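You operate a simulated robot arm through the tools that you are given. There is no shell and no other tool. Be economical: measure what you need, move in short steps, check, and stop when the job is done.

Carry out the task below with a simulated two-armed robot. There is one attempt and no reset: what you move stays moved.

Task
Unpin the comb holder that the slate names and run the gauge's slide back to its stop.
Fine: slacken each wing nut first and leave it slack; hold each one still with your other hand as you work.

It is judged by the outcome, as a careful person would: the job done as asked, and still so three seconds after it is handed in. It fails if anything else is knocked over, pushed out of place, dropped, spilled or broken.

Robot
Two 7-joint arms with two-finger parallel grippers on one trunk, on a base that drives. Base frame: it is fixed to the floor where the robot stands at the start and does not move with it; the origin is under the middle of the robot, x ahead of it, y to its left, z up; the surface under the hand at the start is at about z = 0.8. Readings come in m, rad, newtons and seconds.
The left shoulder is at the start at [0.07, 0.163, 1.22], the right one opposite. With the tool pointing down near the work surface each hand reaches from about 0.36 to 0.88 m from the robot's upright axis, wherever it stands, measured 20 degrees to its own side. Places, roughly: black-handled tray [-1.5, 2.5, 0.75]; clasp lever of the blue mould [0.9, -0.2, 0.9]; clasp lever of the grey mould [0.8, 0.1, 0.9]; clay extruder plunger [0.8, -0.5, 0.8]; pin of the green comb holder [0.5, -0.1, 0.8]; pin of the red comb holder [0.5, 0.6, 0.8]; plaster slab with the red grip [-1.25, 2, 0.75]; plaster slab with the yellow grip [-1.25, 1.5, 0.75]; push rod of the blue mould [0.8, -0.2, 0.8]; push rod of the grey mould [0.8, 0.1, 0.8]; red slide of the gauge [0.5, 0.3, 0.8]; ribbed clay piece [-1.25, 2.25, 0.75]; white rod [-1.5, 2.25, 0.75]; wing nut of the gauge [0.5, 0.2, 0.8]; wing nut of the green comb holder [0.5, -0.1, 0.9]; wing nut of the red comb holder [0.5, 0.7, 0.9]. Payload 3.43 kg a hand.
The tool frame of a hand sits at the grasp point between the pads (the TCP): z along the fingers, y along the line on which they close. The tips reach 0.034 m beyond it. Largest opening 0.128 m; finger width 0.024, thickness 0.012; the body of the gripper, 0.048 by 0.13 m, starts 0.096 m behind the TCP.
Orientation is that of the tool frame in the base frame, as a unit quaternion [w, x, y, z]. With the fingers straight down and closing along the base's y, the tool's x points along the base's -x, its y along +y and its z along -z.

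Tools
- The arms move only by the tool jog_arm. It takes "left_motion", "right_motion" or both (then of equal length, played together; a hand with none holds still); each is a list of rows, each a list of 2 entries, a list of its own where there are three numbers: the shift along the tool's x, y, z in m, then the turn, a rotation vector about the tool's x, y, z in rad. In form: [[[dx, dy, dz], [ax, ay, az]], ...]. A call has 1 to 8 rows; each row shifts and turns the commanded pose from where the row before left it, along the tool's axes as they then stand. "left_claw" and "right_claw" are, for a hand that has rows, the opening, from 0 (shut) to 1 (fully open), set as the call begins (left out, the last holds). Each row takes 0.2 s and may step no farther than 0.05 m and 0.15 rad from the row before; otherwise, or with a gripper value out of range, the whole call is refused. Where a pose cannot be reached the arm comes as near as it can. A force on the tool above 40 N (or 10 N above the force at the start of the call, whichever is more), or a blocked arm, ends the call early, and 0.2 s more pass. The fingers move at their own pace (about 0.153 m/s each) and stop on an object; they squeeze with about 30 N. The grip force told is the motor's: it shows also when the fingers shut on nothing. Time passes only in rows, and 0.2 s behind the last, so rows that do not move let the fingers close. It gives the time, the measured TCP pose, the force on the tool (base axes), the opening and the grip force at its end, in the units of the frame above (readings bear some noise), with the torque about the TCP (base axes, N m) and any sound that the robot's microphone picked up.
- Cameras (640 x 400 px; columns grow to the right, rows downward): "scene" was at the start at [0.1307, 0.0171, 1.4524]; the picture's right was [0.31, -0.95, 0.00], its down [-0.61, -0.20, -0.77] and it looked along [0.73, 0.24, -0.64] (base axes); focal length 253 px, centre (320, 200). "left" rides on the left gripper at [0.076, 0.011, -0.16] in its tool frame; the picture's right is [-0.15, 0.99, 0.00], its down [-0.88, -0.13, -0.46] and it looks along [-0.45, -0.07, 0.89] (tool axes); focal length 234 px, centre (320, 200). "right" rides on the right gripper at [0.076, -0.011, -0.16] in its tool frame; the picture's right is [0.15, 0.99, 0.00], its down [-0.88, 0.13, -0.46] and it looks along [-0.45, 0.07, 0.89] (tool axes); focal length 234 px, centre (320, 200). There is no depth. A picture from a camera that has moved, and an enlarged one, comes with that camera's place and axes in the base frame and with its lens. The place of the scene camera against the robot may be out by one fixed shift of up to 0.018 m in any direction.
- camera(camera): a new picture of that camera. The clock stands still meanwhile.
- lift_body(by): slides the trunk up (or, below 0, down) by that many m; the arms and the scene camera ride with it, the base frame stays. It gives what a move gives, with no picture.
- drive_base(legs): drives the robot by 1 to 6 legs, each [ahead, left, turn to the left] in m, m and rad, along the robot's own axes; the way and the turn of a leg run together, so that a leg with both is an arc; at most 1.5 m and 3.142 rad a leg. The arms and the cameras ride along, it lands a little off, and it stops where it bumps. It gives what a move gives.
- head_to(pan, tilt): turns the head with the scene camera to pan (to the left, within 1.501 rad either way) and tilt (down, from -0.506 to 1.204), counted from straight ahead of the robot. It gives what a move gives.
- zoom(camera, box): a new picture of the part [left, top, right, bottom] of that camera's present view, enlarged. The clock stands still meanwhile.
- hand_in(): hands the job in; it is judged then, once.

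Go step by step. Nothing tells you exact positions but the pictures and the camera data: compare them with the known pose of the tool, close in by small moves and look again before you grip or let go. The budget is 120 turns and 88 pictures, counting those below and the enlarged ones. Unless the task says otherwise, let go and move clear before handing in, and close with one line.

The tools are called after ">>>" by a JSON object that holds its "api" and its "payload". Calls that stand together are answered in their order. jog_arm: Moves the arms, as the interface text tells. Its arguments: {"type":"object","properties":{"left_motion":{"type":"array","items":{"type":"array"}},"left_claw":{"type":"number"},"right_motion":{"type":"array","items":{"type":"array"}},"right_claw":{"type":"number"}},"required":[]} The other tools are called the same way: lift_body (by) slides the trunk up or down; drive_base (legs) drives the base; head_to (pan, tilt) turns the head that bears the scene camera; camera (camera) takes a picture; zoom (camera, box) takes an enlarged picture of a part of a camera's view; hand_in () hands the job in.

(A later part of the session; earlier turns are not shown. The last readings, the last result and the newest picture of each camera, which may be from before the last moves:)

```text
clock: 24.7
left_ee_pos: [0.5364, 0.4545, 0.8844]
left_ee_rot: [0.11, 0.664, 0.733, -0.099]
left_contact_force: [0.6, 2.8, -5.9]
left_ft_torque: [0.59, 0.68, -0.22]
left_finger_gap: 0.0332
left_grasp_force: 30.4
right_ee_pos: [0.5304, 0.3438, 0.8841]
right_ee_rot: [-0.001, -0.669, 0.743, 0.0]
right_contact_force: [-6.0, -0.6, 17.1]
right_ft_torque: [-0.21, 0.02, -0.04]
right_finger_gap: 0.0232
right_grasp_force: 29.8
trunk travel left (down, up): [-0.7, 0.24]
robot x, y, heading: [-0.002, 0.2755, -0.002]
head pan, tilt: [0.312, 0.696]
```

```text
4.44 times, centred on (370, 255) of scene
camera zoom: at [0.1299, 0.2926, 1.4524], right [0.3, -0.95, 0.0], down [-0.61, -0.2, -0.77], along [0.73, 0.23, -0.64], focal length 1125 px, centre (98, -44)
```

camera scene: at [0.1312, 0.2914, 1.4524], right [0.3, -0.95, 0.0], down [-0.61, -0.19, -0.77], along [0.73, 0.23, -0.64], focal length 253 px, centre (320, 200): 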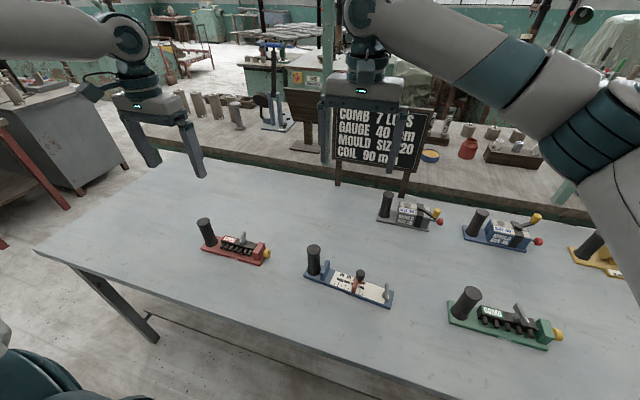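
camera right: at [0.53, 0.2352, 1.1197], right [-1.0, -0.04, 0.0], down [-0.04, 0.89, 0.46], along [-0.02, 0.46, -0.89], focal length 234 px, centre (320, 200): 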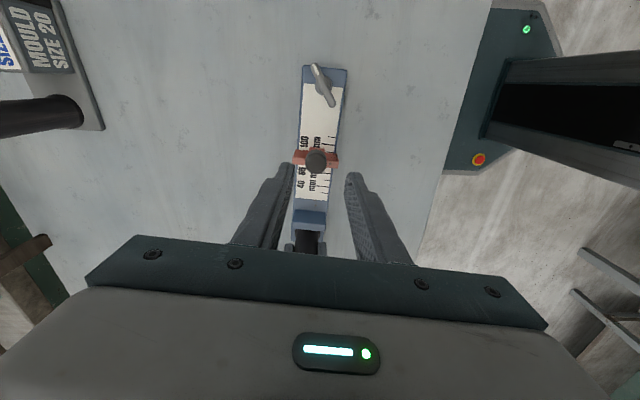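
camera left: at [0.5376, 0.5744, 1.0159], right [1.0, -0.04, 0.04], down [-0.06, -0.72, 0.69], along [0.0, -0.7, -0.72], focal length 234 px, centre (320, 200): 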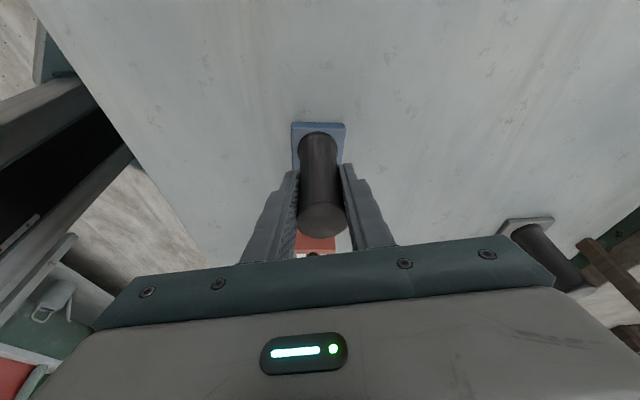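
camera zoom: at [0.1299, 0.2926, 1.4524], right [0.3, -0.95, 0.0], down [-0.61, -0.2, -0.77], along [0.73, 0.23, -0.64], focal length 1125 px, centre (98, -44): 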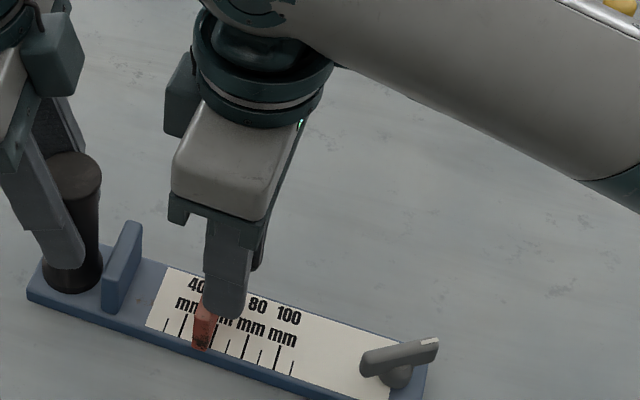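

The slide moves freely, though the hand is pressing down slightly. I'll lift 2 mm and continue towards the stop block.

>>> {"api": "jog_arm", "payload": {"right_motion": [[[-0.008, 0.001, -0.002], [0, 0, 0]], [[-0.01, 0, 0], [0, 0, 0]], [[-0.01, 0, 0], [0, 0, 0]], [[0, 0, 0], [0, 0, 0]]]}}

>>> {"api": "zoom", "payload": {"camera": "right", "box": [220, 100, 420, 225]}}

>>> {"api": "zoom", "payload": {"camera": "scene", "box": [290, 200, 410, 290]}}

```text
clock: 25.7
left_ee_pos: [0.5385, 0.4552, 0.884]
left_ee_rot: [0.11, 0.663, 0.734, -0.099]
left_contact_force: [0.6, 23.2, 6.9]
left_ft_torque: [-0.18, 0.34, -0.05]
left_finger_gap: 0.0339
left_grasp_force: 30.0
right_ee_pos: [0.535, 0.3697, 0.8837]
right_ee_rot: [-0.001, -0.669, 0.744, -0.001]
right_contact_force: [-0.4, -23.6, -1.8]
right_ft_torque: [-0.48, -0.11, -0.07]
right_finger_gap: 0.0237
right_grasp_force: 29.8
trunk travel left (down, up): [-0.7, 0.24]
robot x, y, heading: [0.0018, 0.2764, -0.005]
head pan, tilt: [0.312, 0.696]
```

```text
3.20 times, centred on (320, 162) of right
camera zoom: at [0.54, 0.2945, 1.046], right [-1.0, -0.04, 0.0], down [-0.04, 0.89, 0.45], along [-0.02, 0.45, -0.89], focal length 749 px, centre (320, 320)
```

zoom: 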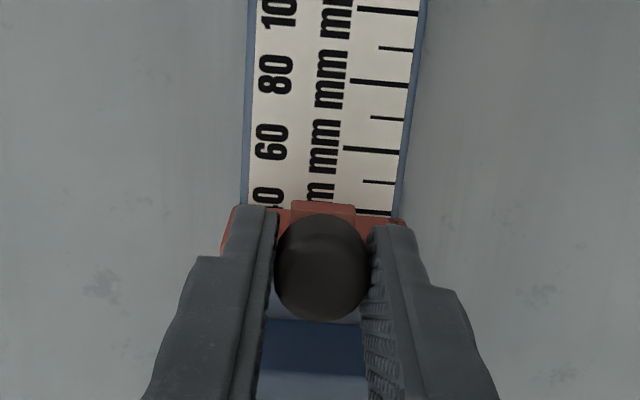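

```text
4.44 times, centred on (350, 245) of scene
camera zoom: at [0.1315, 0.2921, 1.4523], right [0.3, -0.95, 0.0], down [-0.61, -0.2, -0.77], along [0.73, 0.23, -0.64], focal length 1125 px, centre (187, 0)
```

zoom: 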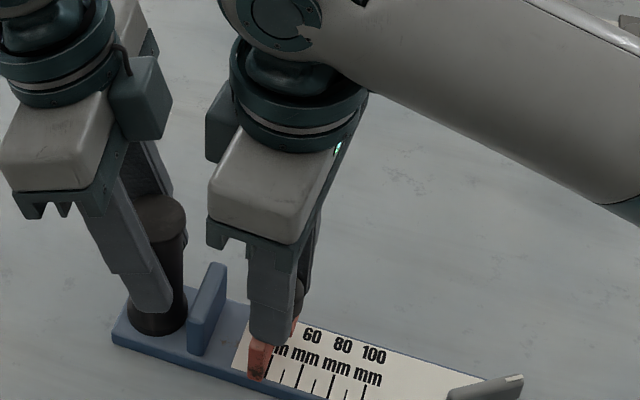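

There is a 23 N push back at y = 0.370, but the slide bar still appears short of the blue block. I'll push a few millimetres more to see whether it is a real stop.

>>> {"api": "jog_arm", "payload": {"right_motion": [[[-0.003, 0, 0], [0, 0, 0]], [[0, 0, 0], [0, 0, 0]]]}}

>>> {"api": "zoom", "payload": {"camera": "left", "box": [240, 200, 400, 300]}}

>>> {"api": "zoom", "payload": {"camera": "scene", "box": [310, 235, 390, 295]}}

```text
clock: 26.3
left_ee_pos: [0.5376, 0.4557, 0.8847]
left_ee_rot: [0.11, 0.664, 0.733, -0.099]
left_contact_force: [-1.2, 21.1, 1.4]
left_ft_torque: [0.07, -0.34, -0.04]
left_finger_gap: 0.0332
left_grasp_force: 29.7
right_ee_pos: [0.5351, 0.3749, 0.8859]
right_ee_rot: [0.0, -0.67, 0.742, -0.001]
right_contact_force: [2.3, -21.6, -3.8]
right_ft_torque: [-0.57, 0.22, 0.0]
right_finger_gap: 0.0236
right_grasp_force: 29.9
trunk travel left (down, up): [-0.7, 0.24]
robot x, y, heading: [-0.0005, 0.2774, -0.005]
head pan, tilt: [0.312, 0.696]
```

```text
4.00 times, centred on (320, 250) of left
camera zoom: at [0.5377, 0.5746, 1.0155], right [1.0, -0.04, 0.04], down [-0.06, -0.72, 0.69], along [0.0, -0.7, -0.72], focal length 937 px, centre (320, 0)
```

zoom: 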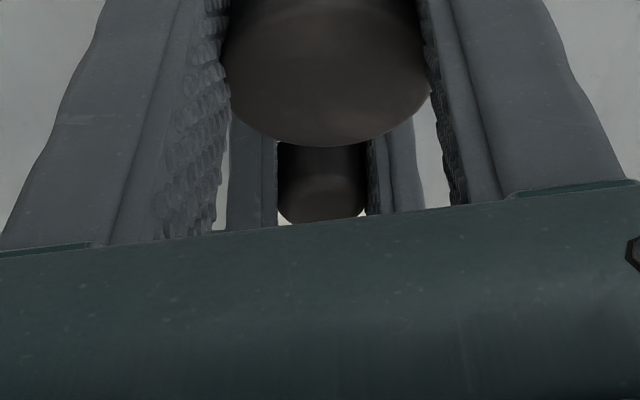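

```text
6.67 times, centred on (350, 265) of scene
camera zoom: at [0.1315, 0.2923, 1.4523], right [0.3, -0.95, 0.0], down [-0.61, -0.2, -0.77], along [0.73, 0.23, -0.64], focal length 1687 px, centre (120, -233)
```

zoom: 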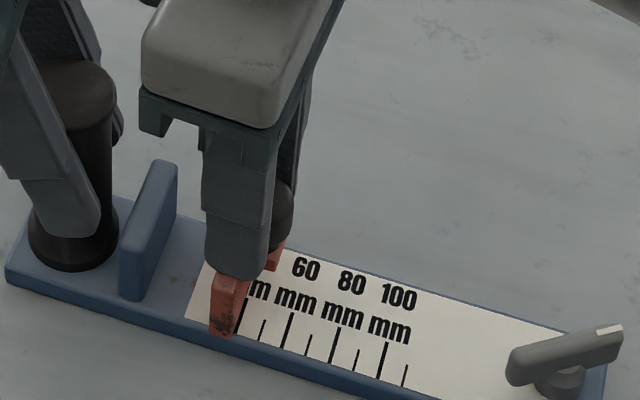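

It moved another 5 mm under about the same force, so that is friction and not the stop. I'll keep pushing in small steps.

>>> {"api": "jog_arm", "payload": {"right_motion": [[[-0.005, 0, 0], [0, 0, 0]], [[-0.005, 0, 0], [0, 0, 0]], [[0, 0, 0], [0, 0, 0]]]}}

>>> {"api": "zoom", "payload": {"camera": "scene", "box": [310, 235, 390, 295]}}

```text
clock: 27.1
left_ee_pos: [0.5381, 0.4548, 0.8836]
left_ee_rot: [0.112, 0.663, 0.733, -0.101]
left_contact_force: [-1.7, 17.5, -0.5]
left_ft_torque: [0.01, 0.19, -0.05]
left_finger_gap: 0.0334
left_grasp_force: 29.6
right_ee_pos: [0.537, 0.3863, 0.8872]
right_ee_rot: [0.0, -0.669, 0.744, 0.001]
right_contact_force: [2.0, -18.3, -2.3]
right_ft_torque: [-0.21, -0.17, -0.09]
right_finger_gap: 0.0229
right_grasp_force: 30.4
trunk travel left (down, up): [-0.7, 0.24]
robot x, y, heading: [0.0008, 0.2747, -0.007]
head pan, tilt: [0.312, 0.696]
```

```text
6.67 times, centred on (350, 265) of scene
camera zoom: at [0.1315, 0.2925, 1.4523], right [0.3, -0.95, 0.0], down [-0.61, -0.2, -0.77], along [0.73, 0.23, -0.64], focal length 1687 px, centre (120, -233)
```

zoom: 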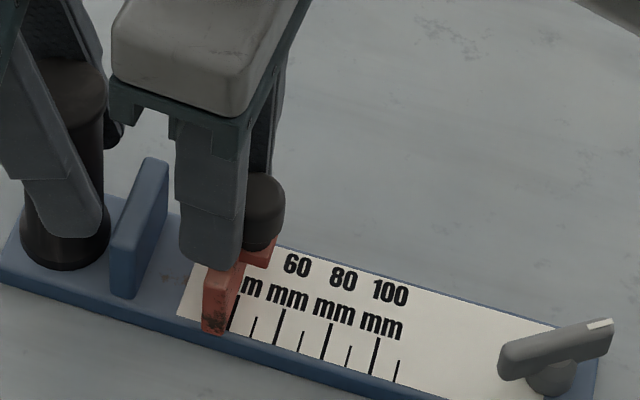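

The hand moved 11 mm, but the bar stayed at the same tick and the knob slipped in the fingers, so the slide is blocked there. I'll look before doing anything else.

>>> {"api": "camera", "payload": {"camera": "right"}}

>>> {"api": "zoom", "payload": {"camera": "right", "box": [240, 120, 400, 220]}}

```text
47 pictures are left
camera right: at [0.5414, 0.3089, 1.0467], right [-1.0, -0.04, 0.0], down [-0.04, 0.89, 0.46], along [-0.02, 0.46, -0.89], focal length 234 px, centre (320, 200)
```

right: 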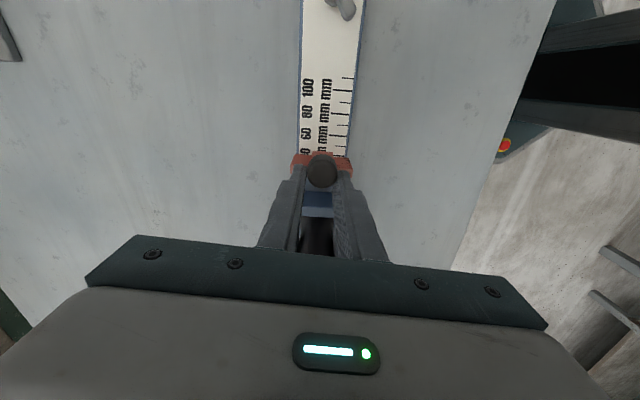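

```text
4.00 times, centred on (320, 170) of right
camera zoom: at [0.5414, 0.3089, 1.0467], right [-1.0, -0.04, 0.0], down [-0.04, 0.89, 0.46], along [-0.02, 0.46, -0.89], focal length 937 px, centre (320, 320)
```

zoom: 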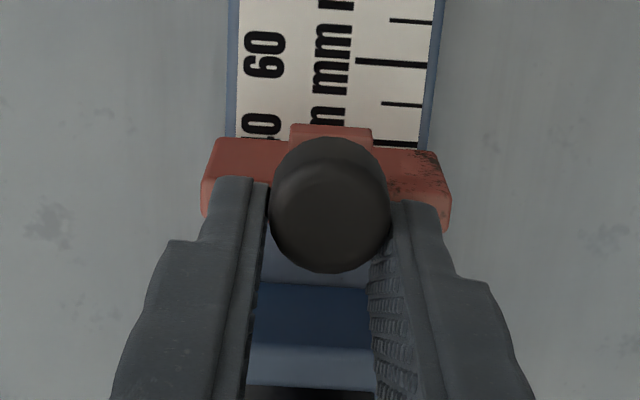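

The bar is hard against its end of travel just past the 40 tick, and about 20 N did not shift it further. I'll release the knob and look again.

>>> {"api": "jog_arm", "payload": {"right_motion": [[[0, 0, 0], [0, 0, 0]], [[0, 0, 0], [0, 0, 0]], [[0, 0, -0.03], [0, 0, 0]], [[0.02, 0, -0.04], [0, 0, 0]], [[0.03, 0, -0.03], [0, 0, 0]]], "right_claw": 0.4}}

>>> {"api": "zoom", "payload": {"camera": "scene", "box": [290, 220, 410, 310]}}

>>> {"api": "zoom", "payload": {"camera": "right", "box": [240, 80, 440, 205]}}

```text
clock: 28.3
left_ee_pos: [0.538, 0.4541, 0.8838]
left_ee_rot: [0.111, 0.663, 0.734, -0.099]
left_contact_force: [-0.3, -0.8, 0.2]
left_ft_torque: [-0.43, 0.11, -0.1]
left_finger_gap: 0.0332
left_grasp_force: 30.0
right_ee_pos: [0.5319, 0.3355, 0.9854]
right_ee_rot: [0.001, -0.669, 0.743, 0.0]
right_contact_force: [0.6, -0.2, -0.3]
right_ft_torque: [0.02, -0.01, 0.0]
right_finger_gap: 0.0513
right_grasp_force: 0.0
trunk travel left (down, up): [-0.7, 0.24]
robot x, y, heading: [-0.0004, 0.2751, -0.004]
head pan, tilt: [0.312, 0.696]
```

```text
4.44 times, centred on (350, 265) of scene
camera zoom: at [0.131, 0.2912, 1.4524], right [0.3, -0.95, 0.0], down [-0.61, -0.19, -0.77], along [0.73, 0.23, -0.64], focal length 1125 px, centre (187, -89)
```

zoom: 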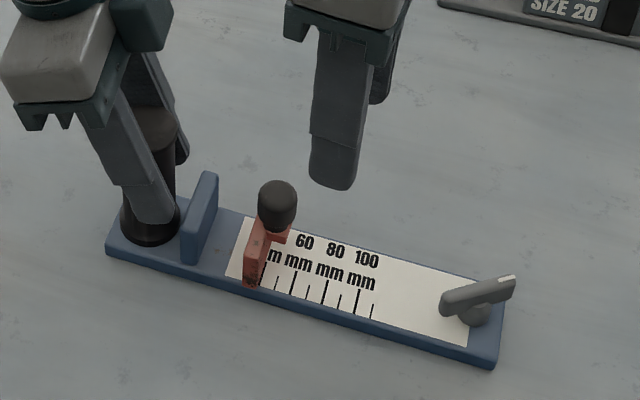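

```text
3.20 times, centred on (340, 142) of right
camera zoom: at [0.5363, 0.2586, 1.1468], right [-1.0, -0.04, 0.0], down [-0.04, 0.89, 0.46], along [-0.02, 0.46, -0.89], focal length 749 px, centre (256, 384)
```

zoom: 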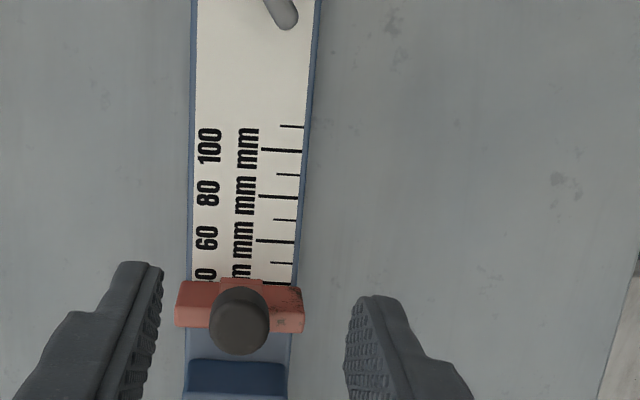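

The slide sits at the low end of its scale, the nut is slack, and nothing is disturbed. I'll now release the gauge post and lift both hands clear.

>>> {"api": "jog_arm", "payload": {"left_motion": [[[0, 0, 0], [0, 0, 0]], [[0, 0, 0], [0, 0, 0]], [[0, 0, -0.03], [0, 0, 0]], [[0, 0, -0.04], [0, 0, 0]], [[0, 0, -0.04], [0, 0, 0]], [[0, 0, -0.04], [0, 0, 0]]], "left_claw": 0.7, "right_motion": [[[0, 0, -0.02], [0, 0, 0]], [[0, 0, -0.02], [0, 0, 0]], [[0, 0, -0.02], [0, 0, 0]], [[0, 0, -0.02], [0, 0, 0]], [[0, 0, -0.02], [0, 0, 0]], [[0, 0, 0], [0, 0, 0]]]}}

>>> {"api": "drive_base", "payload": {"legs": [[0, 0.36, 0]]}}

>>> {"api": "camera", "payload": {"camera": "left"}}

>>> {"api": "camera", "payload": {"camera": "scene"}}

```text
clock: 29.7
left_ee_pos: [0.531, 0.5, 1.0278]
left_ee_rot: [0.112, 0.664, 0.733, -0.1]
left_contact_force: [0.1, 0.5, 1.1]
left_ft_torque: [-0.02, -0.04, 0.05]
left_finger_gap: 0.0895
left_grasp_force: 0.1
right_ee_pos: [0.5288, 0.3373, 1.087]
right_ee_rot: [0.0, -0.669, 0.743, -0.001]
right_contact_force: [-0.5, 0.2, 0.0]
right_ft_torque: [-0.01, -0.02, -0.02]
right_finger_gap: 0.0511
right_grasp_force: 0.0
trunk travel left (down, up): [-0.7, 0.24]
robot x, y, heading: [-0.0001, 0.2761, -0.001]
head pan, tilt: [0.312, 0.696]
```

```text
clock: 32.0
left_ee_pos: [0.5344, 0.8562, 1.0259]
left_ee_rot: [0.11, 0.665, 0.732, -0.1]
left_contact_force: [0.0, 1.2, 0.1]
left_ft_torque: [-0.02, 0.01, 0.01]
left_finger_gap: 0.0896
left_grasp_force: 0.0
right_ee_pos: [0.5323, 0.6943, 1.0866]
right_ee_rot: [-0.001, -0.668, 0.745, 0.0]
right_contact_force: [-0.1, -0.4, 0.0]
right_ft_torque: [0.0, 0.0, -0.04]
right_finger_gap: 0.0512
right_grasp_force: 0.1
trunk travel left (down, up): [-0.7, 0.24]
robot x, y, heading: [0.0003, 0.6326, -0.006]
head pan, tilt: [0.312, 0.696]
```

```text
43 pictures are left
camera left: at [0.5354, 0.975, 1.1594], right [1.0, -0.05, 0.04], down [-0.06, -0.72, 0.69], along [0.0, -0.7, -0.72], focal length 234 px, centre (320, 200)
```

left: 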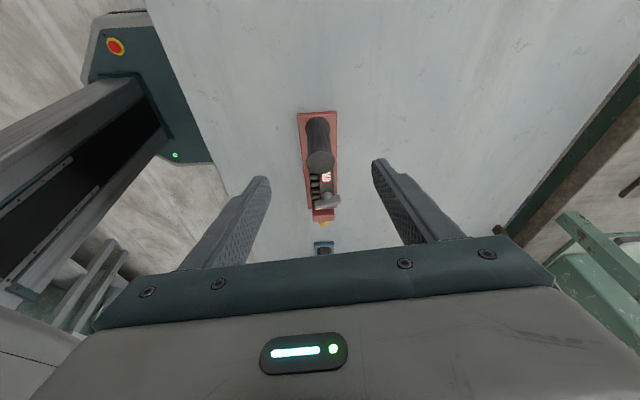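

```text
42 pictures are left
camera scene: at [0.1331, 0.6503, 1.4524], right [0.3, -0.95, 0.0], down [-0.61, -0.19, -0.77], along [0.73, 0.23, -0.64], focal length 253 px, centre (320, 200)
```

scene: 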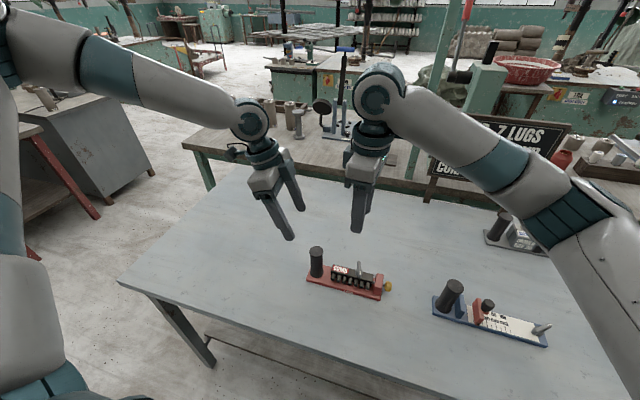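

The red holder's post is at about [0.539, 0.796]. I'll bring the left hand down partway over it and look again with both hand cameras.

>>> {"api": "jog_arm", "payload": {"left_motion": [[[-0.006, 0.002, 0.038], [0, 0, 0]], [[-0.006, 0.003, 0.038], [0, 0, 0]], [[0, 0, 0], [0, 0, 0]]]}}

>>> {"api": "camera", "payload": {"camera": "left"}}

>>> {"api": "camera", "payload": {"camera": "right"}}

```text
clock: 32.9
left_ee_pos: [0.5424, 0.8215, 0.9576]
left_ee_rot: [0.112, 0.665, 0.732, -0.1]
left_contact_force: [-0.5, -0.9, -1.0]
left_ft_torque: [-0.04, 0.02, -0.01]
left_finger_gap: 0.0895
left_grasp_force: 0.1
right_ee_pos: [0.5309, 0.6956, 1.0867]
right_ee_rot: [0.0, -0.668, 0.744, 0.0]
right_contact_force: [0.3, 0.3, -0.4]
right_ft_torque: [-0.02, -0.01, 0.0]
right_finger_gap: 0.0513
right_grasp_force: 0.1
trunk travel left (down, up): [-0.7, 0.24]
robot x, y, heading: [0.0034, 0.6346, -0.005]
head pan, tilt: [0.312, 0.696]
```

```text
41 pictures are left
camera left: at [0.5434, 0.9422, 1.0891], right [1.0, -0.05, 0.04], down [-0.06, -0.72, 0.7], along [0.0, -0.7, -0.72], focal length 234 px, centre (320, 200)
```

left: 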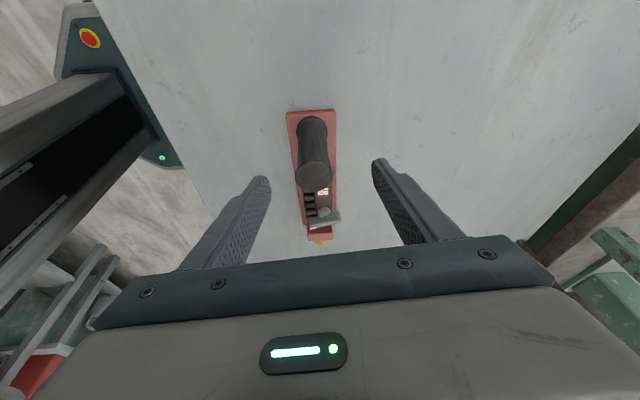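

```text
40 pictures are left
camera right: at [0.5364, 0.6179, 1.2467], right [-1.0, -0.04, 0.0], down [-0.03, 0.89, 0.46], along [-0.02, 0.45, -0.89], focal length 234 px, centre (320, 200)
```

right: 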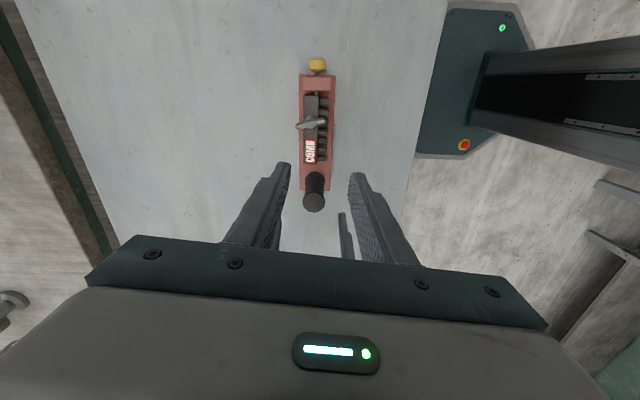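

The post is at [0.538, 0.797] in both hand views. I'll lower the left hand onto it and check before closing.

>>> {"api": "jog_arm", "payload": {"left_motion": [[[0.001, -0.004, 0.038], [0, 0, 0]], [[0.001, 0, 0.038], [0, 0, 0]], [[0, 0, 0], [0, 0, 0]]]}}

>>> {"api": "camera", "payload": {"camera": "left"}}

```text
clock: 33.6
left_ee_pos: [0.54, 0.8, 0.8854]
left_ee_rot: [0.111, 0.665, 0.732, -0.1]
left_contact_force: [0.1, -0.2, 1.0]
left_ft_torque: [0.0, 0.01, -0.01]
left_finger_gap: 0.0897
left_grasp_force: 0.0
right_ee_pos: [0.5325, 0.694, 1.0862]
right_ee_rot: [0.0, -0.667, 0.745, 0.0]
right_contact_force: [-0.1, -0.2, -0.2]
right_ft_torque: [0.01, 0.0, 0.01]
right_finger_gap: 0.0514
right_grasp_force: 0.2
trunk travel left (down, up): [-0.7, 0.24]
robot x, y, heading: [0.0042, 0.6349, -0.004]
head pan, tilt: [0.312, 0.696]
```

```text
39 pictures are left
camera left: at [0.5406, 0.9201, 1.0174], right [1.0, -0.05, 0.04], down [-0.06, -0.72, 0.7], along [0.0, -0.7, -0.72], focal length 234 px, centre (320, 200)
```

left: 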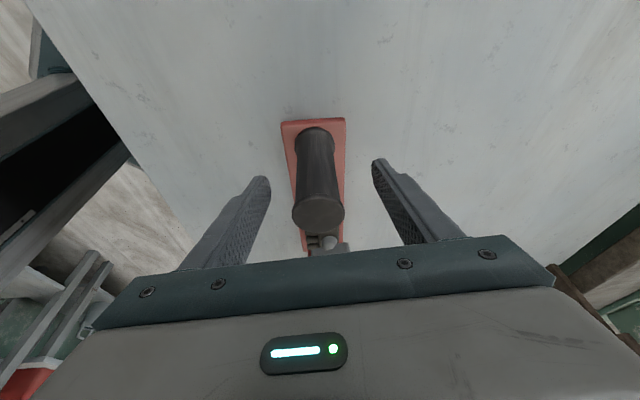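

It is well centred, so I'll close the left hand.

>>> {"api": "jog_arm", "payload": {"left_motion": [[[0, -0.0015, 0], [0, 0, 0]], [[0, 0, 0], [0, 0, 0]], [[0, 0, 0], [0, 0, 0]]], "left_claw": 0.0}}

>>> {"api": "zoom", "payload": {"camera": "right", "box": [240, 50, 400, 220]}}

>>> {"api": "zoom", "payload": {"camera": "scene", "box": [290, 220, 410, 310]}}

```text
clock: 34.5
left_ee_pos: [0.5394, 0.8007, 0.8857]
left_ee_rot: [0.11, 0.666, 0.731, -0.101]
left_contact_force: [-2.1, -1.3, -0.5]
left_ft_torque: [-0.16, 0.22, -0.21]
left_finger_gap: 0.0334
left_grasp_force: 29.9
right_ee_pos: [0.5334, 0.6924, 1.0864]
right_ee_rot: [0.0, -0.668, 0.744, 0.0]
right_contact_force: [-0.2, -0.8, -1.2]
right_ft_torque: [0.0, -0.01, 0.01]
right_finger_gap: 0.051
right_grasp_force: 0.1
trunk travel left (down, up): [-0.7, 0.24]
robot x, y, heading: [0.0047, 0.6379, -0.008]
head pan, tilt: [0.312, 0.696]
```

```text
2.35 times, centred on (320, 135) of right
camera zoom: at [0.5375, 0.617, 1.2461], right [-1.0, -0.04, 0.0], down [-0.03, 0.89, 0.46], along [-0.02, 0.46, -0.89], focal length 551 px, centre (320, 353)
```

zoom: 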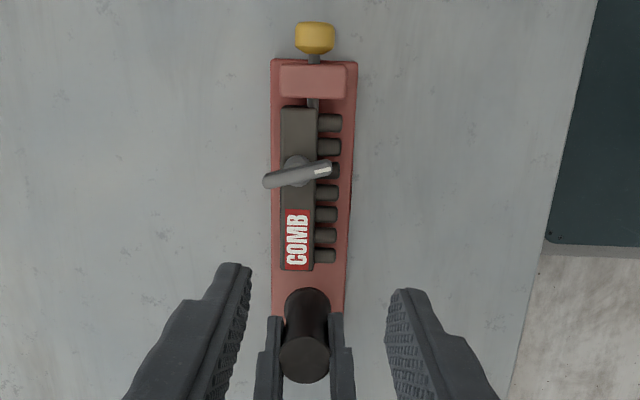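

```text
4.44 times, centred on (350, 265) of scene
camera zoom: at [0.1332, 0.6506, 1.4523], right [0.3, -0.95, 0.0], down [-0.61, -0.19, -0.77], along [0.73, 0.23, -0.64], focal length 1125 px, centre (187, -89)
```

zoom: 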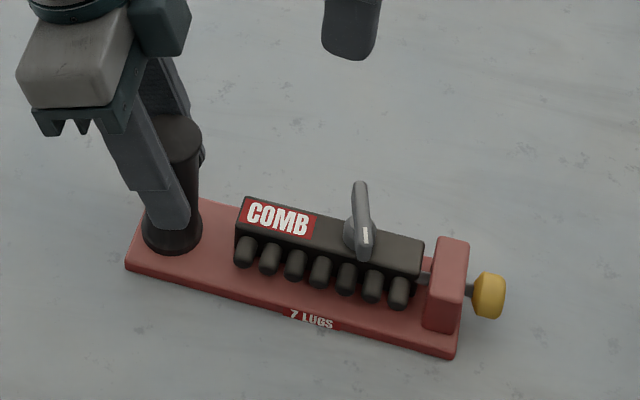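

The red holder is held (33 mm gap, 30 N). Its nut is at about [0.548, 0.678] with the blade yawed 0.25 rad, so I'll align the right hand over it.

>>> {"api": "jog_arm", "payload": {"right_motion": [[[0, 0, 0], [0, 0, 0.15]], [[0, 0, 0], [0, 0, 0.15]], [[0, 0, 0], [0, 0, 0.15]], [[0, 0, 0], [0, 0, 0.15]], [[0, 0, 0], [0, 0, 0.15]], [[0, 0, 0], [0, 0, 0.15]], [[0, 0, 0], [0, 0, 0.15]], [[0, 0, 0], [0, 0, 0.15]]], "right_claw": 0.35}}

>>> {"api": "jog_arm", "payload": {"right_motion": [[[-0.005, -0.009, 0.03], [0, 0, 0.018]], [[-0.006, -0.008, 0.03], [0, 0, 0]], [[0, 0, 0.03], [0, 0, 0]], [[0, 0, 0], [0, 0, 0]]]}}

>>> {"api": "zoom", "payload": {"camera": "right", "box": [220, 80, 420, 205]}}

>>> {"api": "zoom", "payload": {"camera": "scene", "box": [300, 200, 420, 290]}}

```text
clock: 36.2
left_ee_pos: [0.5384, 0.8001, 0.8862]
left_ee_rot: [0.11, 0.666, 0.731, -0.1]
left_contact_force: [-0.9, 1.0, -0.2]
left_ft_torque: [0.07, 0.14, -0.14]
left_finger_gap: 0.0333
left_grasp_force: 29.7
right_ee_pos: [0.5325, 0.6944, 1.0858]
right_ee_rot: [-0.001, -0.13, 0.992, 0.0]
right_contact_force: [0.3, -1.0, 0.1]
right_ft_torque: [-0.02, -0.01, -0.01]
right_finger_gap: 0.0447
right_grasp_force: 0.0
trunk travel left (down, up): [-0.7, 0.24]
robot x, y, heading: [0.0002, 0.6373, -0.006]
head pan, tilt: [0.312, 0.696]
```

```text
clock: 37.2
left_ee_pos: [0.5402, 0.8002, 0.8868]
left_ee_rot: [0.11, 0.666, 0.731, -0.101]
left_contact_force: [-0.1, 0.0, -0.5]
left_ft_torque: [0.11, 0.06, -0.08]
left_finger_gap: 0.0335
left_grasp_force: 30.0
right_ee_pos: [0.5485, 0.6804, 0.9966]
right_ee_rot: [0.0, -0.122, 0.993, -0.001]
right_contact_force: [-0.3, 0.5, 0.2]
right_ft_torque: [0.05, 0.01, 0.03]
right_finger_gap: 0.0446
right_grasp_force: 0.1
trunk travel left (down, up): [-0.7, 0.24]
robot x, y, heading: [0.0015, 0.6345, -0.01]
head pan, tilt: [0.312, 0.696]
```

```text
3.20 times, centred on (320, 142) of right
camera zoom: at [0.4799, 0.6513, 1.1565], right [-0.38, 0.92, 0.0], down [0.82, 0.34, 0.46], along [0.42, 0.17, -0.89], focal length 749 px, centre (320, 384)
```

zoom: 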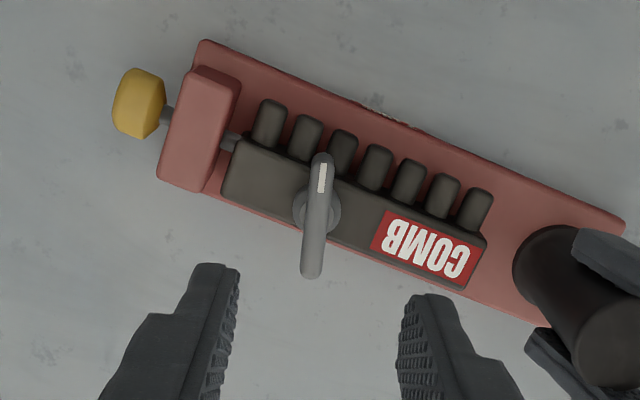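

```text
4.44 times, centred on (360, 245) of scene
camera zoom: at [0.1334, 0.6506, 1.4523], right [0.3, -0.95, 0.0], down [-0.61, -0.19, -0.77], along [0.73, 0.23, -0.64], focal length 1125 px, centre (142, 0)
```

zoom: 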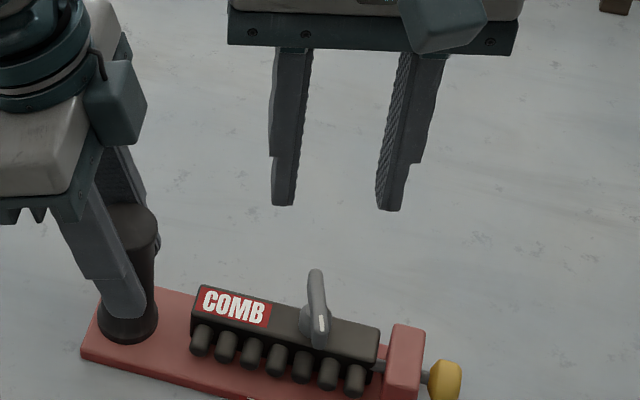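

The nut centre is at about [0.548, 0.677], with its top near z = 0.88. I'll descend to just above gripping height and check.

>>> {"api": "jog_arm", "payload": {"right_motion": [[[0.001, -0.003, 0.03], [0, 0, -0.02]], [[0, 0, 0.03], [0, 0, 0]], [[0, 0, 0.03], [0, 0, 0]], [[0, 0, 0.008], [0, 0, 0]], [[0, 0, 0], [0, 0, 0]]]}}

>>> {"api": "zoom", "payload": {"camera": "right", "box": [220, 100, 420, 225]}}

>>> {"api": "zoom", "payload": {"camera": "scene", "box": [320, 220, 420, 295]}}

```text
clock: 38.5
left_ee_pos: [0.5387, 0.8007, 0.8857]
left_ee_rot: [0.11, 0.666, 0.731, -0.101]
left_contact_force: [-1.3, 0.1, -0.3]
left_ft_torque: [-0.02, 0.07, -0.2]
left_finger_gap: 0.0333
left_grasp_force: 30.3
right_ee_pos: [0.5484, 0.6771, 0.898]
right_ee_rot: [0.0, -0.132, 0.991, 0.0]
right_contact_force: [-0.6, -0.3, -0.4]
right_ft_torque: [0.01, 0.04, 0.01]
right_finger_gap: 0.0446
right_grasp_force: 0.0
trunk travel left (down, up): [-0.7, 0.24]
robot x, y, heading: [0.0041, 0.6331, -0.006]
head pan, tilt: [0.312, 0.696]
```

```text
3.20 times, centred on (320, 162) of right
camera zoom: at [0.4803, 0.6462, 1.0585], right [-0.4, 0.92, 0.0], down [0.82, 0.36, 0.46], along [0.42, 0.18, -0.89], focal length 749 px, centre (320, 320)
```

zoom: 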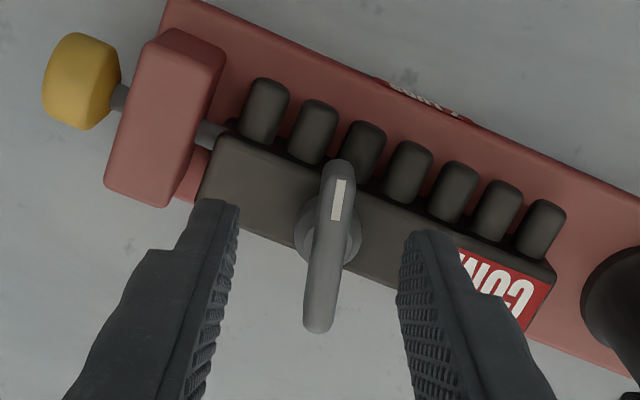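

```text
5.33 times, centred on (370, 258) of scene
camera zoom: at [0.1332, 0.6507, 1.4524], right [0.3, -0.95, 0.0], down [-0.61, -0.19, -0.77], along [0.73, 0.23, -0.64], focal length 1350 px, centre (53, -107)
```

zoom: 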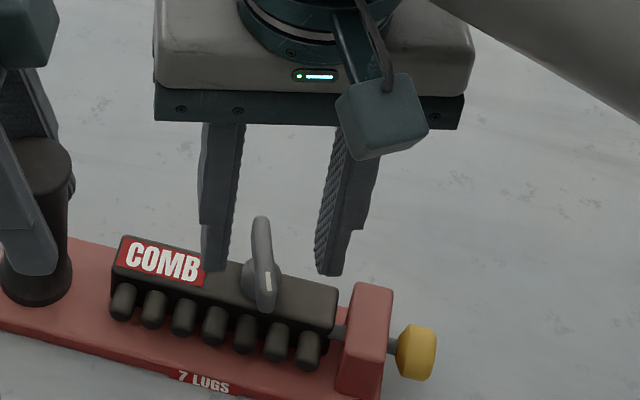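

This view matches the gauge nut just before its grip. I'll lower 6 mm and close.

>>> {"api": "jog_arm", "payload": {"right_motion": [[[0, 0.002, 0.005], [0, 0, 0]], [[0, 0, 0], [0, 0, 0]]]}}

>>> {"api": "jog_arm", "payload": {"right_motion": [[[0, 0, 0], [0, 0, 0]], [[0, 0, 0], [0, 0, 0]], [[0, 0, 0], [0, 0, 0]]], "right_claw": 0.0}}

>>> {"api": "jog_arm", "payload": {"right_motion": [[[0, 0, 0], [0, 0, -0.1]], [[0, 0, 0], [0, 0, -0.1]], [[0, 0, 0], [0, 0, -0.1]], [[0, 0, 0], [0, 0, -0.1]], [[0, 0, 0], [0, 0, -0.1]]]}}

>>> {"api": "zoom", "payload": {"camera": "right", "box": [220, 100, 420, 225]}}

```text
clock: 39.0
left_ee_pos: [0.5398, 0.7991, 0.8873]
left_ee_rot: [0.111, 0.665, 0.732, -0.101]
left_contact_force: [-1.7, 0.8, -0.7]
left_ft_torque: [-0.04, 0.07, -0.2]
left_finger_gap: 0.0331
left_grasp_force: 29.9
right_ee_pos: [0.5487, 0.6783, 0.8929]
right_ee_rot: [-0.001, -0.132, 0.991, -0.001]
right_contact_force: [-0.3, 0.4, 0.7]
right_ft_torque: [-0.02, -0.01, 0.01]
right_finger_gap: 0.0448
right_grasp_force: 0.1
trunk travel left (down, up): [-0.7, 0.24]
robot x, y, heading: [0.0032, 0.6324, -0.01]
head pan, tilt: [0.312, 0.696]
```

```text
clock: 39.9
left_ee_pos: [0.5382, 0.8007, 0.8855]
left_ee_rot: [0.11, 0.665, 0.731, -0.101]
left_contact_force: [-0.2, -3.3, -0.3]
left_ft_torque: [0.17, 0.07, -0.23]
left_finger_gap: 0.0335
left_grasp_force: 30.3
right_ee_pos: [0.5473, 0.6791, 0.8933]
right_ee_rot: [0.0, -0.132, 0.991, 0.0]
right_contact_force: [-0.1, 3.5, -0.5]
right_ft_torque: [0.11, -0.11, 0.15]
right_finger_gap: 0.0085
right_grasp_force: 30.0
trunk travel left (down, up): [-0.7, 0.24]
robot x, y, heading: [-0.0006, 0.6342, -0.007]
head pan, tilt: [0.312, 0.696]
```

```text
clock: 41.0
left_ee_pos: [0.5394, 0.8003, 0.8859]
left_ee_rot: [0.11, 0.666, 0.731, -0.1]
left_contact_force: [-5.3, 2.4, 0.5]
left_ft_torque: [-0.91, 0.07, -0.43]
left_finger_gap: 0.0332
left_grasp_force: 29.7
right_ee_pos: [0.5465, 0.6777, 0.8937]
right_ee_rot: [0.0, -0.374, 0.927, -0.001]
right_contact_force: [9.0, -4.7, 4.1]
right_ft_torque: [-0.05, -0.34, -0.04]
right_finger_gap: 0.0085
right_grasp_force: 30.1
trunk travel left (down, up): [-0.7, 0.24]
robot x, y, heading: [0.0012, 0.6345, -0.009]
head pan, tilt: [0.312, 0.696]
```

```text
3.20 times, centred on (320, 162) of right
camera zoom: at [0.5022, 0.6175, 1.0533], right [-0.79, 0.61, 0.0], down [0.54, 0.7, 0.46], along [0.28, 0.36, -0.89], focal length 749 px, centre (320, 320)
```

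zoom: 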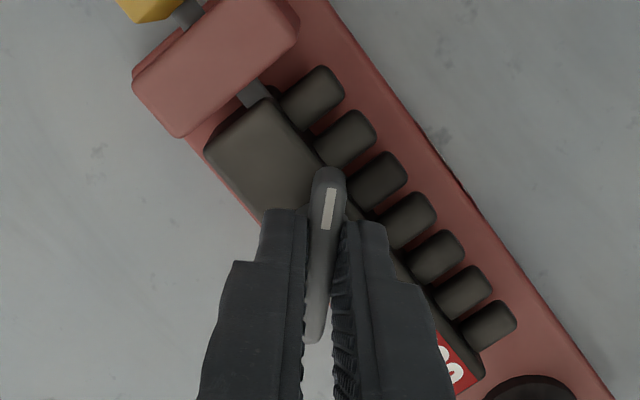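

It turns freely, so I'll carry on anticlockwise with a small centring correction.

>>> {"api": "jog_arm", "payload": {"right_motion": [[[0, -0.001, 0], [0, 0, -0.13]], [[0, 0, 0], [0, 0, -0.13]], [[0, 0, 0], [0, 0, -0.13]], [[0, 0, 0], [0, 0, -0.13]], [[0, 0, 0], [0, 0, -0.13]], [[0, 0, 0], [0, 0, -0.13]], [[0, 0, 0], [0, 0, -0.13]], [[0, 0, 0], [0, 0, -0.1]]]}}

>>> {"api": "jog_arm", "payload": {"right_motion": [[[0, 0, 0], [0, 0, -0.12]], [[0, 0, 0], [0, 0, -0.12]], [[0, 0, 0], [0, 0, -0.1]], [[0, 0, 0], [0, 0, 0]]]}}

>>> {"api": "zoom", "payload": {"camera": "right", "box": [220, 100, 420, 225]}}

```text
clock: 42.9
left_ee_pos: [0.5378, 0.7998, 0.8855]
left_ee_rot: [0.109, 0.666, 0.731, -0.1]
left_contact_force: [-6.0, 8.2, 0.6]
left_ft_torque: [0.48, 0.74, -0.4]
left_finger_gap: 0.0335
left_grasp_force: 30.0
right_ee_pos: [0.5479, 0.6765, 0.8932]
right_ee_rot: [0.0, 0.776, -0.63, 0.001]
right_contact_force: [3.4, -10.0, 4.3]
right_ft_torque: [-0.69, -0.27, -0.02]
right_finger_gap: 0.0084
right_grasp_force: 30.1
trunk travel left (down, up): [-0.7, 0.24]
robot x, y, heading: [0.0001, 0.6355, -0.006]
head pan, tilt: [0.312, 0.696]
```

```text
clock: 43.9
left_ee_pos: [0.54, 0.8007, 0.8849]
left_ee_rot: [0.11, 0.666, 0.731, -0.099]
left_contact_force: [-5.0, 10.6, 0.4]
left_ft_torque: [0.29, 0.55, -0.34]
left_finger_gap: 0.033
left_grasp_force: 29.4
right_ee_pos: [0.5484, 0.678, 0.8921]
right_ee_rot: [0.001, 0.871, -0.491, 0.0]
right_contact_force: [4.4, -11.5, -0.3]
right_ft_torque: [-0.56, -0.35, -0.02]
right_finger_gap: 0.0085
right_grasp_force: 29.9
trunk travel left (down, up): [-0.7, 0.24]
robot x, y, heading: [0.0042, 0.6321, -0.005]
head pan, tilt: [0.312, 0.696]
```

```text
3.20 times, centred on (320, 162) of right
camera zoom: at [0.5986, 0.6192, 1.0534], right [-0.77, -0.64, 0.0], down [-0.57, 0.69, 0.45], along [-0.29, 0.35, -0.89], focal length 749 px, centre (320, 320)
```

zoom: 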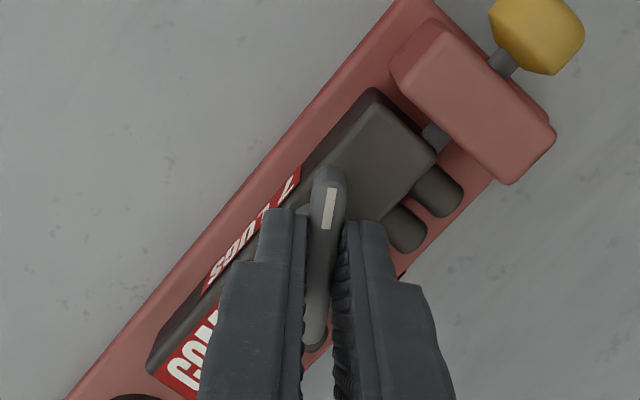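

The nut has turned about 105° so far. I'll go a little further until I feel its stop, as on the other nut.

>>> {"api": "jog_arm", "payload": {"right_motion": [[[0, 0, 0], [0, 0, -0.1]], [[0, 0, 0], [0, 0, -0.1]], [[0, 0, 0], [0, 0, 0]]]}}

```text
clock: 44.6
left_ee_pos: [0.5391, 0.7996, 0.8857]
left_ee_rot: [0.11, 0.665, 0.732, -0.1]
left_contact_force: [-9.0, 11.4, 4.8]
left_ft_torque: [0.22, 0.4, -0.26]
left_finger_gap: 0.0329
left_grasp_force: 30.3
right_ee_pos: [0.5486, 0.6793, 0.8938]
right_ee_rot: [0.0, 0.916, -0.402, 0.0]
right_contact_force: [8.1, -10.3, -0.9]
right_ft_torque: [-0.44, -0.41, -0.75]
right_finger_gap: 0.0117
right_grasp_force: 29.5
trunk travel left (down, up): [-0.7, 0.24]
robot x, y, heading: [0.0008, 0.634, -0.007]
head pan, tilt: [0.312, 0.696]
```

The stop is reached (torque 0.75 Nm). I'll ease back, open, rise and turn the hand towards the pin.

>>> {"api": "jog_arm", "payload": {"right_motion": [[[0, 0, 0], [0, 0, 0.13]]]}}

>>> {"api": "jog_arm", "payload": {"right_motion": [[[0, 0, 0], [0, 0, 0]], [[0, 0, 0], [0, 0, 0]], [[0, 0, -0.02], [0, 0, 0]], [[0, 0, -0.04], [0, 0, 0]], [[0, 0, -0.04], [0, 0, 0]], [[0, 0, 0], [0, 0, 0.14]], [[0, 0, 0], [0, 0, 0.14]], [[0, 0, 0], [0, 0, 0.14]]], "right_claw": 0.35}}

>>> {"api": "camera", "payload": {"camera": "right"}}

>>> {"api": "zoom", "payload": {"camera": "scene", "box": [300, 220, 420, 310]}}

```text
clock: 45.0
left_ee_pos: [0.5399, 0.8003, 0.8854]
left_ee_rot: [0.111, 0.666, 0.731, -0.1]
left_contact_force: [-7.7, 7.0, 1.8]
left_ft_torque: [0.35, 0.45, -0.37]
left_finger_gap: 0.0334
left_grasp_force: 30.0
right_ee_pos: [0.5472, 0.6799, 0.8929]
right_ee_rot: [0.0, 0.888, -0.459, 0.0]
right_contact_force: [7.4, -6.2, -0.2]
right_ft_torque: [-0.42, -0.39, -0.35]
right_finger_gap: 0.0086
right_grasp_force: 30.4
trunk travel left (down, up): [-0.7, 0.24]
robot x, y, heading: [0.003, 0.6363, -0.008]
head pan, tilt: [0.312, 0.696]
```

```text
clock: 46.9
left_ee_pos: [0.5391, 0.8002, 0.8861]
left_ee_rot: [0.111, 0.666, 0.731, -0.1]
left_contact_force: [-0.4, -0.4, 4.3]
left_ft_torque: [-0.21, 0.34, -0.21]
left_finger_gap: 0.0332
left_grasp_force: 29.7
right_ee_pos: [0.5485, 0.6779, 0.9931]
right_ee_rot: [0.001, 0.771, -0.636, 0.001]
right_contact_force: [0.0, 0.1, -0.1]
right_ft_torque: [0.0, 0.03, 0.0]
right_finger_gap: 0.0447
right_grasp_force: 0.0
trunk travel left (down, up): [-0.7, 0.24]
robot x, y, heading: [0.0061, 0.6328, -0.008]
head pan, tilt: [0.312, 0.696]
```

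```text
30 pictures are left
camera right: at [0.5754, 0.6052, 1.1528], right [-0.94, -0.33, 0.0], down [-0.3, 0.84, 0.46], along [-0.15, 0.43, -0.89], focal length 234 px, centre (320, 200)
```

right: 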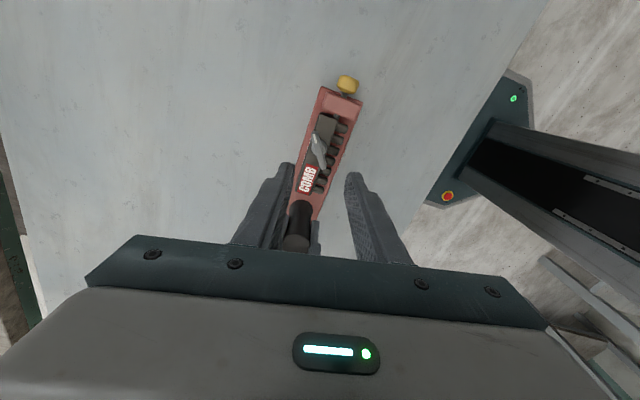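

```text
4.44 times, centred on (360, 265) of scene
camera zoom: at [0.1328, 0.6506, 1.4524], right [0.3, -0.95, 0.0], down [-0.61, -0.19, -0.77], along [0.73, 0.23, -0.64], focal length 1125 px, centre (142, -89)
```

zoom: 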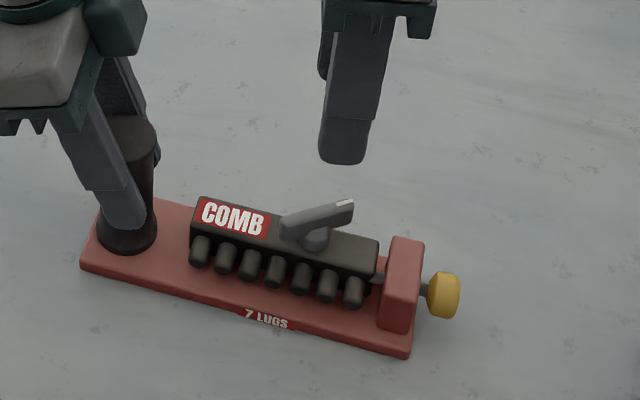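

The red nut is slack, with the blade now along the comb. The pin knob is at about [0.540, 0.598, 0.84] with its axis along y, so I'll move over it with the fingers closing along x.

>>> {"api": "jog_arm", "payload": {"right_motion": [[[0, 0, 0], [0, 0, 0.1]], [[0, 0, 0], [0, 0, 0.09]], [[0.041, 0.004, 0], [0, 0, 0]], [[0.041, 0.004, 0], [0, 0, 0]], [[0, 0, 0.035], [0, 0, 0]], [[0, 0, 0.035], [0, 0, 0]], [[0, 0, 0], [0, 0, 0]]]}}

>>> {"api": "zoom", "payload": {"camera": "right", "box": [220, 100, 420, 225]}}

>>> {"api": "zoom", "payload": {"camera": "scene", "box": [330, 220, 450, 310]}}

```text
clock: 48.5
left_ee_pos: [0.5388, 0.7996, 0.8852]
left_ee_rot: [0.111, 0.665, 0.732, -0.099]
left_contact_force: [-0.3, 0.3, 4.4]
left_ft_torque: [-0.24, 0.2, -0.27]
left_finger_gap: 0.0335
left_grasp_force: 29.9
right_ee_pos: [0.5396, 0.5955, 0.9222]
right_ee_rot: [0.0, 0.709, -0.705, 0.0]
right_contact_force: [-0.2, -0.3, 0.7]
right_ft_torque: [-0.01, -0.01, -0.05]
right_finger_gap: 0.0449
right_grasp_force: 0.0
trunk travel left (down, up): [-0.7, 0.24]
robot x, y, heading: [0.0011, 0.6334, -0.007]
head pan, tilt: [0.312, 0.696]
```

```text
3.20 times, centred on (320, 162) of right
camera zoom: at [0.5526, 0.5195, 1.0828], right [-0.99, -0.15, 0.0], down [-0.13, 0.88, 0.46], along [-0.07, 0.45, -0.89], focal length 749 px, centre (320, 320)
```

zoom: 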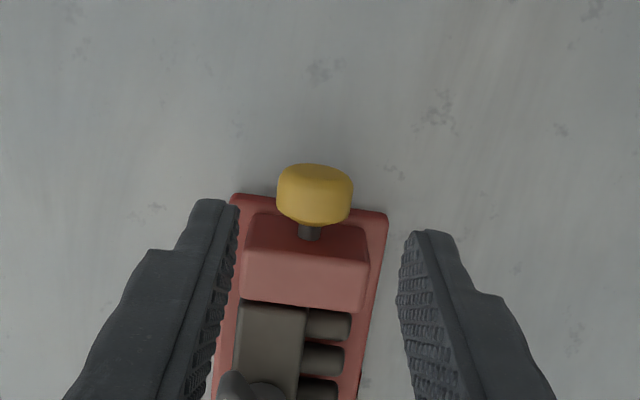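

```text
4.44 times, centred on (390, 265) of scene
camera zoom: at [0.1327, 0.6506, 1.4524], right [0.3, -0.95, 0.0], down [-0.61, -0.19, -0.77], along [0.73, 0.23, -0.64], focal length 1125 px, centre (9, -89)
```

zoom: 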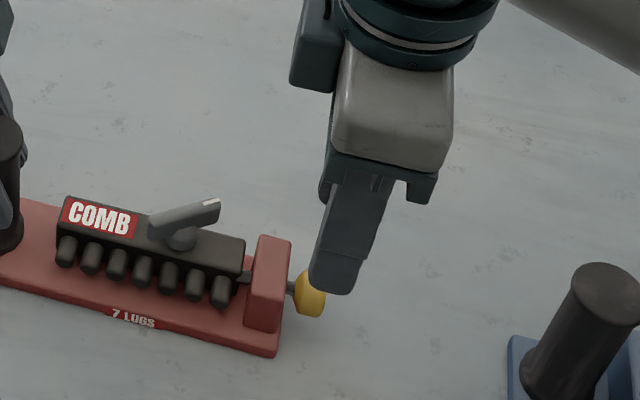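

The knob is at about [0.542, 0.596], right under the fingers. I'll descend to z ≈ 0.851 and check before closing.

>>> {"api": "jog_arm", "payload": {"right_motion": [[[0.001, -0.002, 0.03], [0, 0, 0]], [[0, 0, 0.03], [0, 0, 0]], [[0, 0, 0.011], [0, 0, 0]], [[0, 0, 0], [0, 0, 0]]]}}

>>> {"api": "zoom", "payload": {"camera": "right", "box": [220, 100, 420, 225]}}

>>> {"api": "zoom", "payload": {"camera": "scene", "box": [330, 220, 450, 310]}}

```text
clock: 49.5
left_ee_pos: [0.5382, 0.8008, 0.8854]
left_ee_rot: [0.11, 0.665, 0.732, -0.099]
left_contact_force: [-1.1, 0.4, 4.4]
left_ft_torque: [0.05, 0.13, -0.19]
left_finger_gap: 0.0334
left_grasp_force: 29.8
right_ee_pos: [0.5407, 0.5946, 0.8507]
right_ee_rot: [0.0, 0.709, -0.706, 0.0]
right_contact_force: [0.4, -0.7, -0.1]
right_ft_torque: [0.01, -0.02, -0.01]
right_finger_gap: 0.045
right_grasp_force: 0.1
trunk travel left (down, up): [-0.7, 0.24]
robot x, y, heading: [0.0012, 0.6322, -0.009]
head pan, tilt: [0.312, 0.696]
```

```text
3.20 times, centred on (320, 162) of right
camera zoom: at [0.5549, 0.5185, 1.0117], right [-0.99, -0.15, 0.0], down [-0.13, 0.88, 0.46], along [-0.07, 0.45, -0.89], focal length 749 px, centre (320, 320)
```

zoom: 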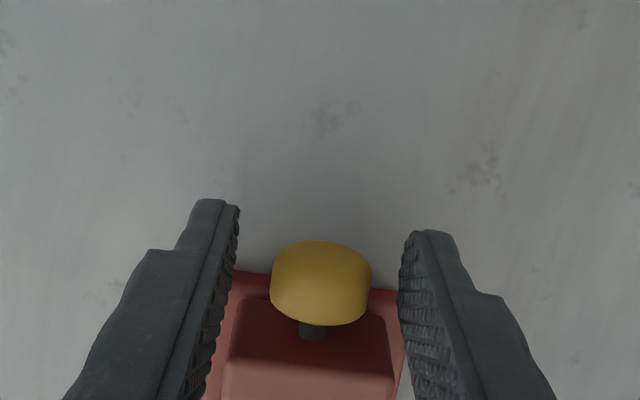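

```text
4.44 times, centred on (390, 265) of scene
camera zoom: at [0.1327, 0.6505, 1.4524], right [0.3, -0.95, 0.0], down [-0.61, -0.19, -0.77], along [0.73, 0.23, -0.64], focal length 1125 px, centre (9, -89)
```

zoom: 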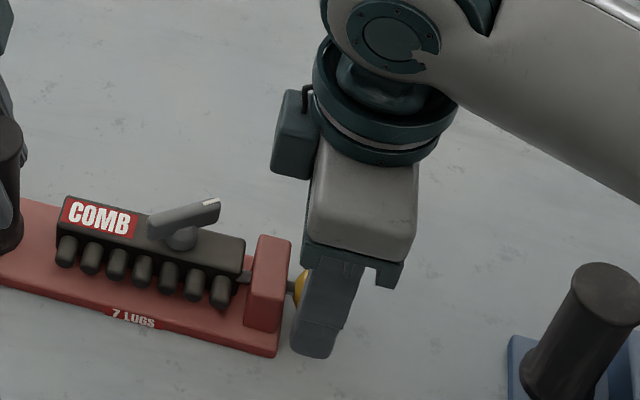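

The knob sits between the pads, so I'll nudge 2 mm towards it and close.

>>> {"api": "jog_arm", "payload": {"right_motion": [[[-0.002, 0, 0], [0, 0, 0]], [[0, 0, 0], [0, 0, 0]], [[0, 0, 0], [0, 0, 0]], [[0, 0, 0], [0, 0, 0]]], "right_claw": 0.0}}

>>> {"api": "zoom", "payload": {"camera": "right", "box": [220, 100, 420, 225]}}

```text
clock: 50.5
left_ee_pos: [0.5395, 0.7997, 0.8862]
left_ee_rot: [0.11, 0.665, 0.732, -0.099]
left_contact_force: [-0.6, 9.7, 6.0]
left_ft_torque: [-0.59, 0.16, -0.21]
left_finger_gap: 0.0334
left_grasp_force: 29.8
right_ee_pos: [0.5411, 0.595, 0.8508]
right_ee_rot: [0.001, 0.708, -0.706, 0.0]
right_contact_force: [0.3, -13.7, 0.5]
right_ft_torque: [-0.58, 0.0, 0.13]
right_finger_gap: 0.0245
right_grasp_force: 30.1
trunk travel left (down, up): [-0.7, 0.24]
robot x, y, heading: [0.001, 0.6334, -0.005]
head pan, tilt: [0.312, 0.696]
```

```text
3.20 times, centred on (320, 162) of right
camera zoom: at [0.5549, 0.5196, 1.012], right [-0.99, -0.15, 0.0], down [-0.13, 0.88, 0.45], along [-0.07, 0.45, -0.89], focal length 749 px, centre (320, 320)
```

zoom: 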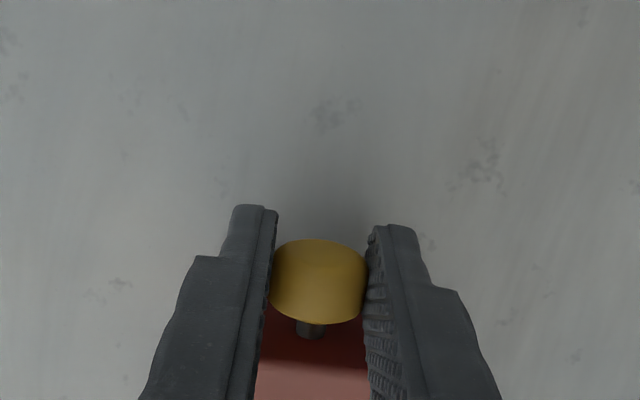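

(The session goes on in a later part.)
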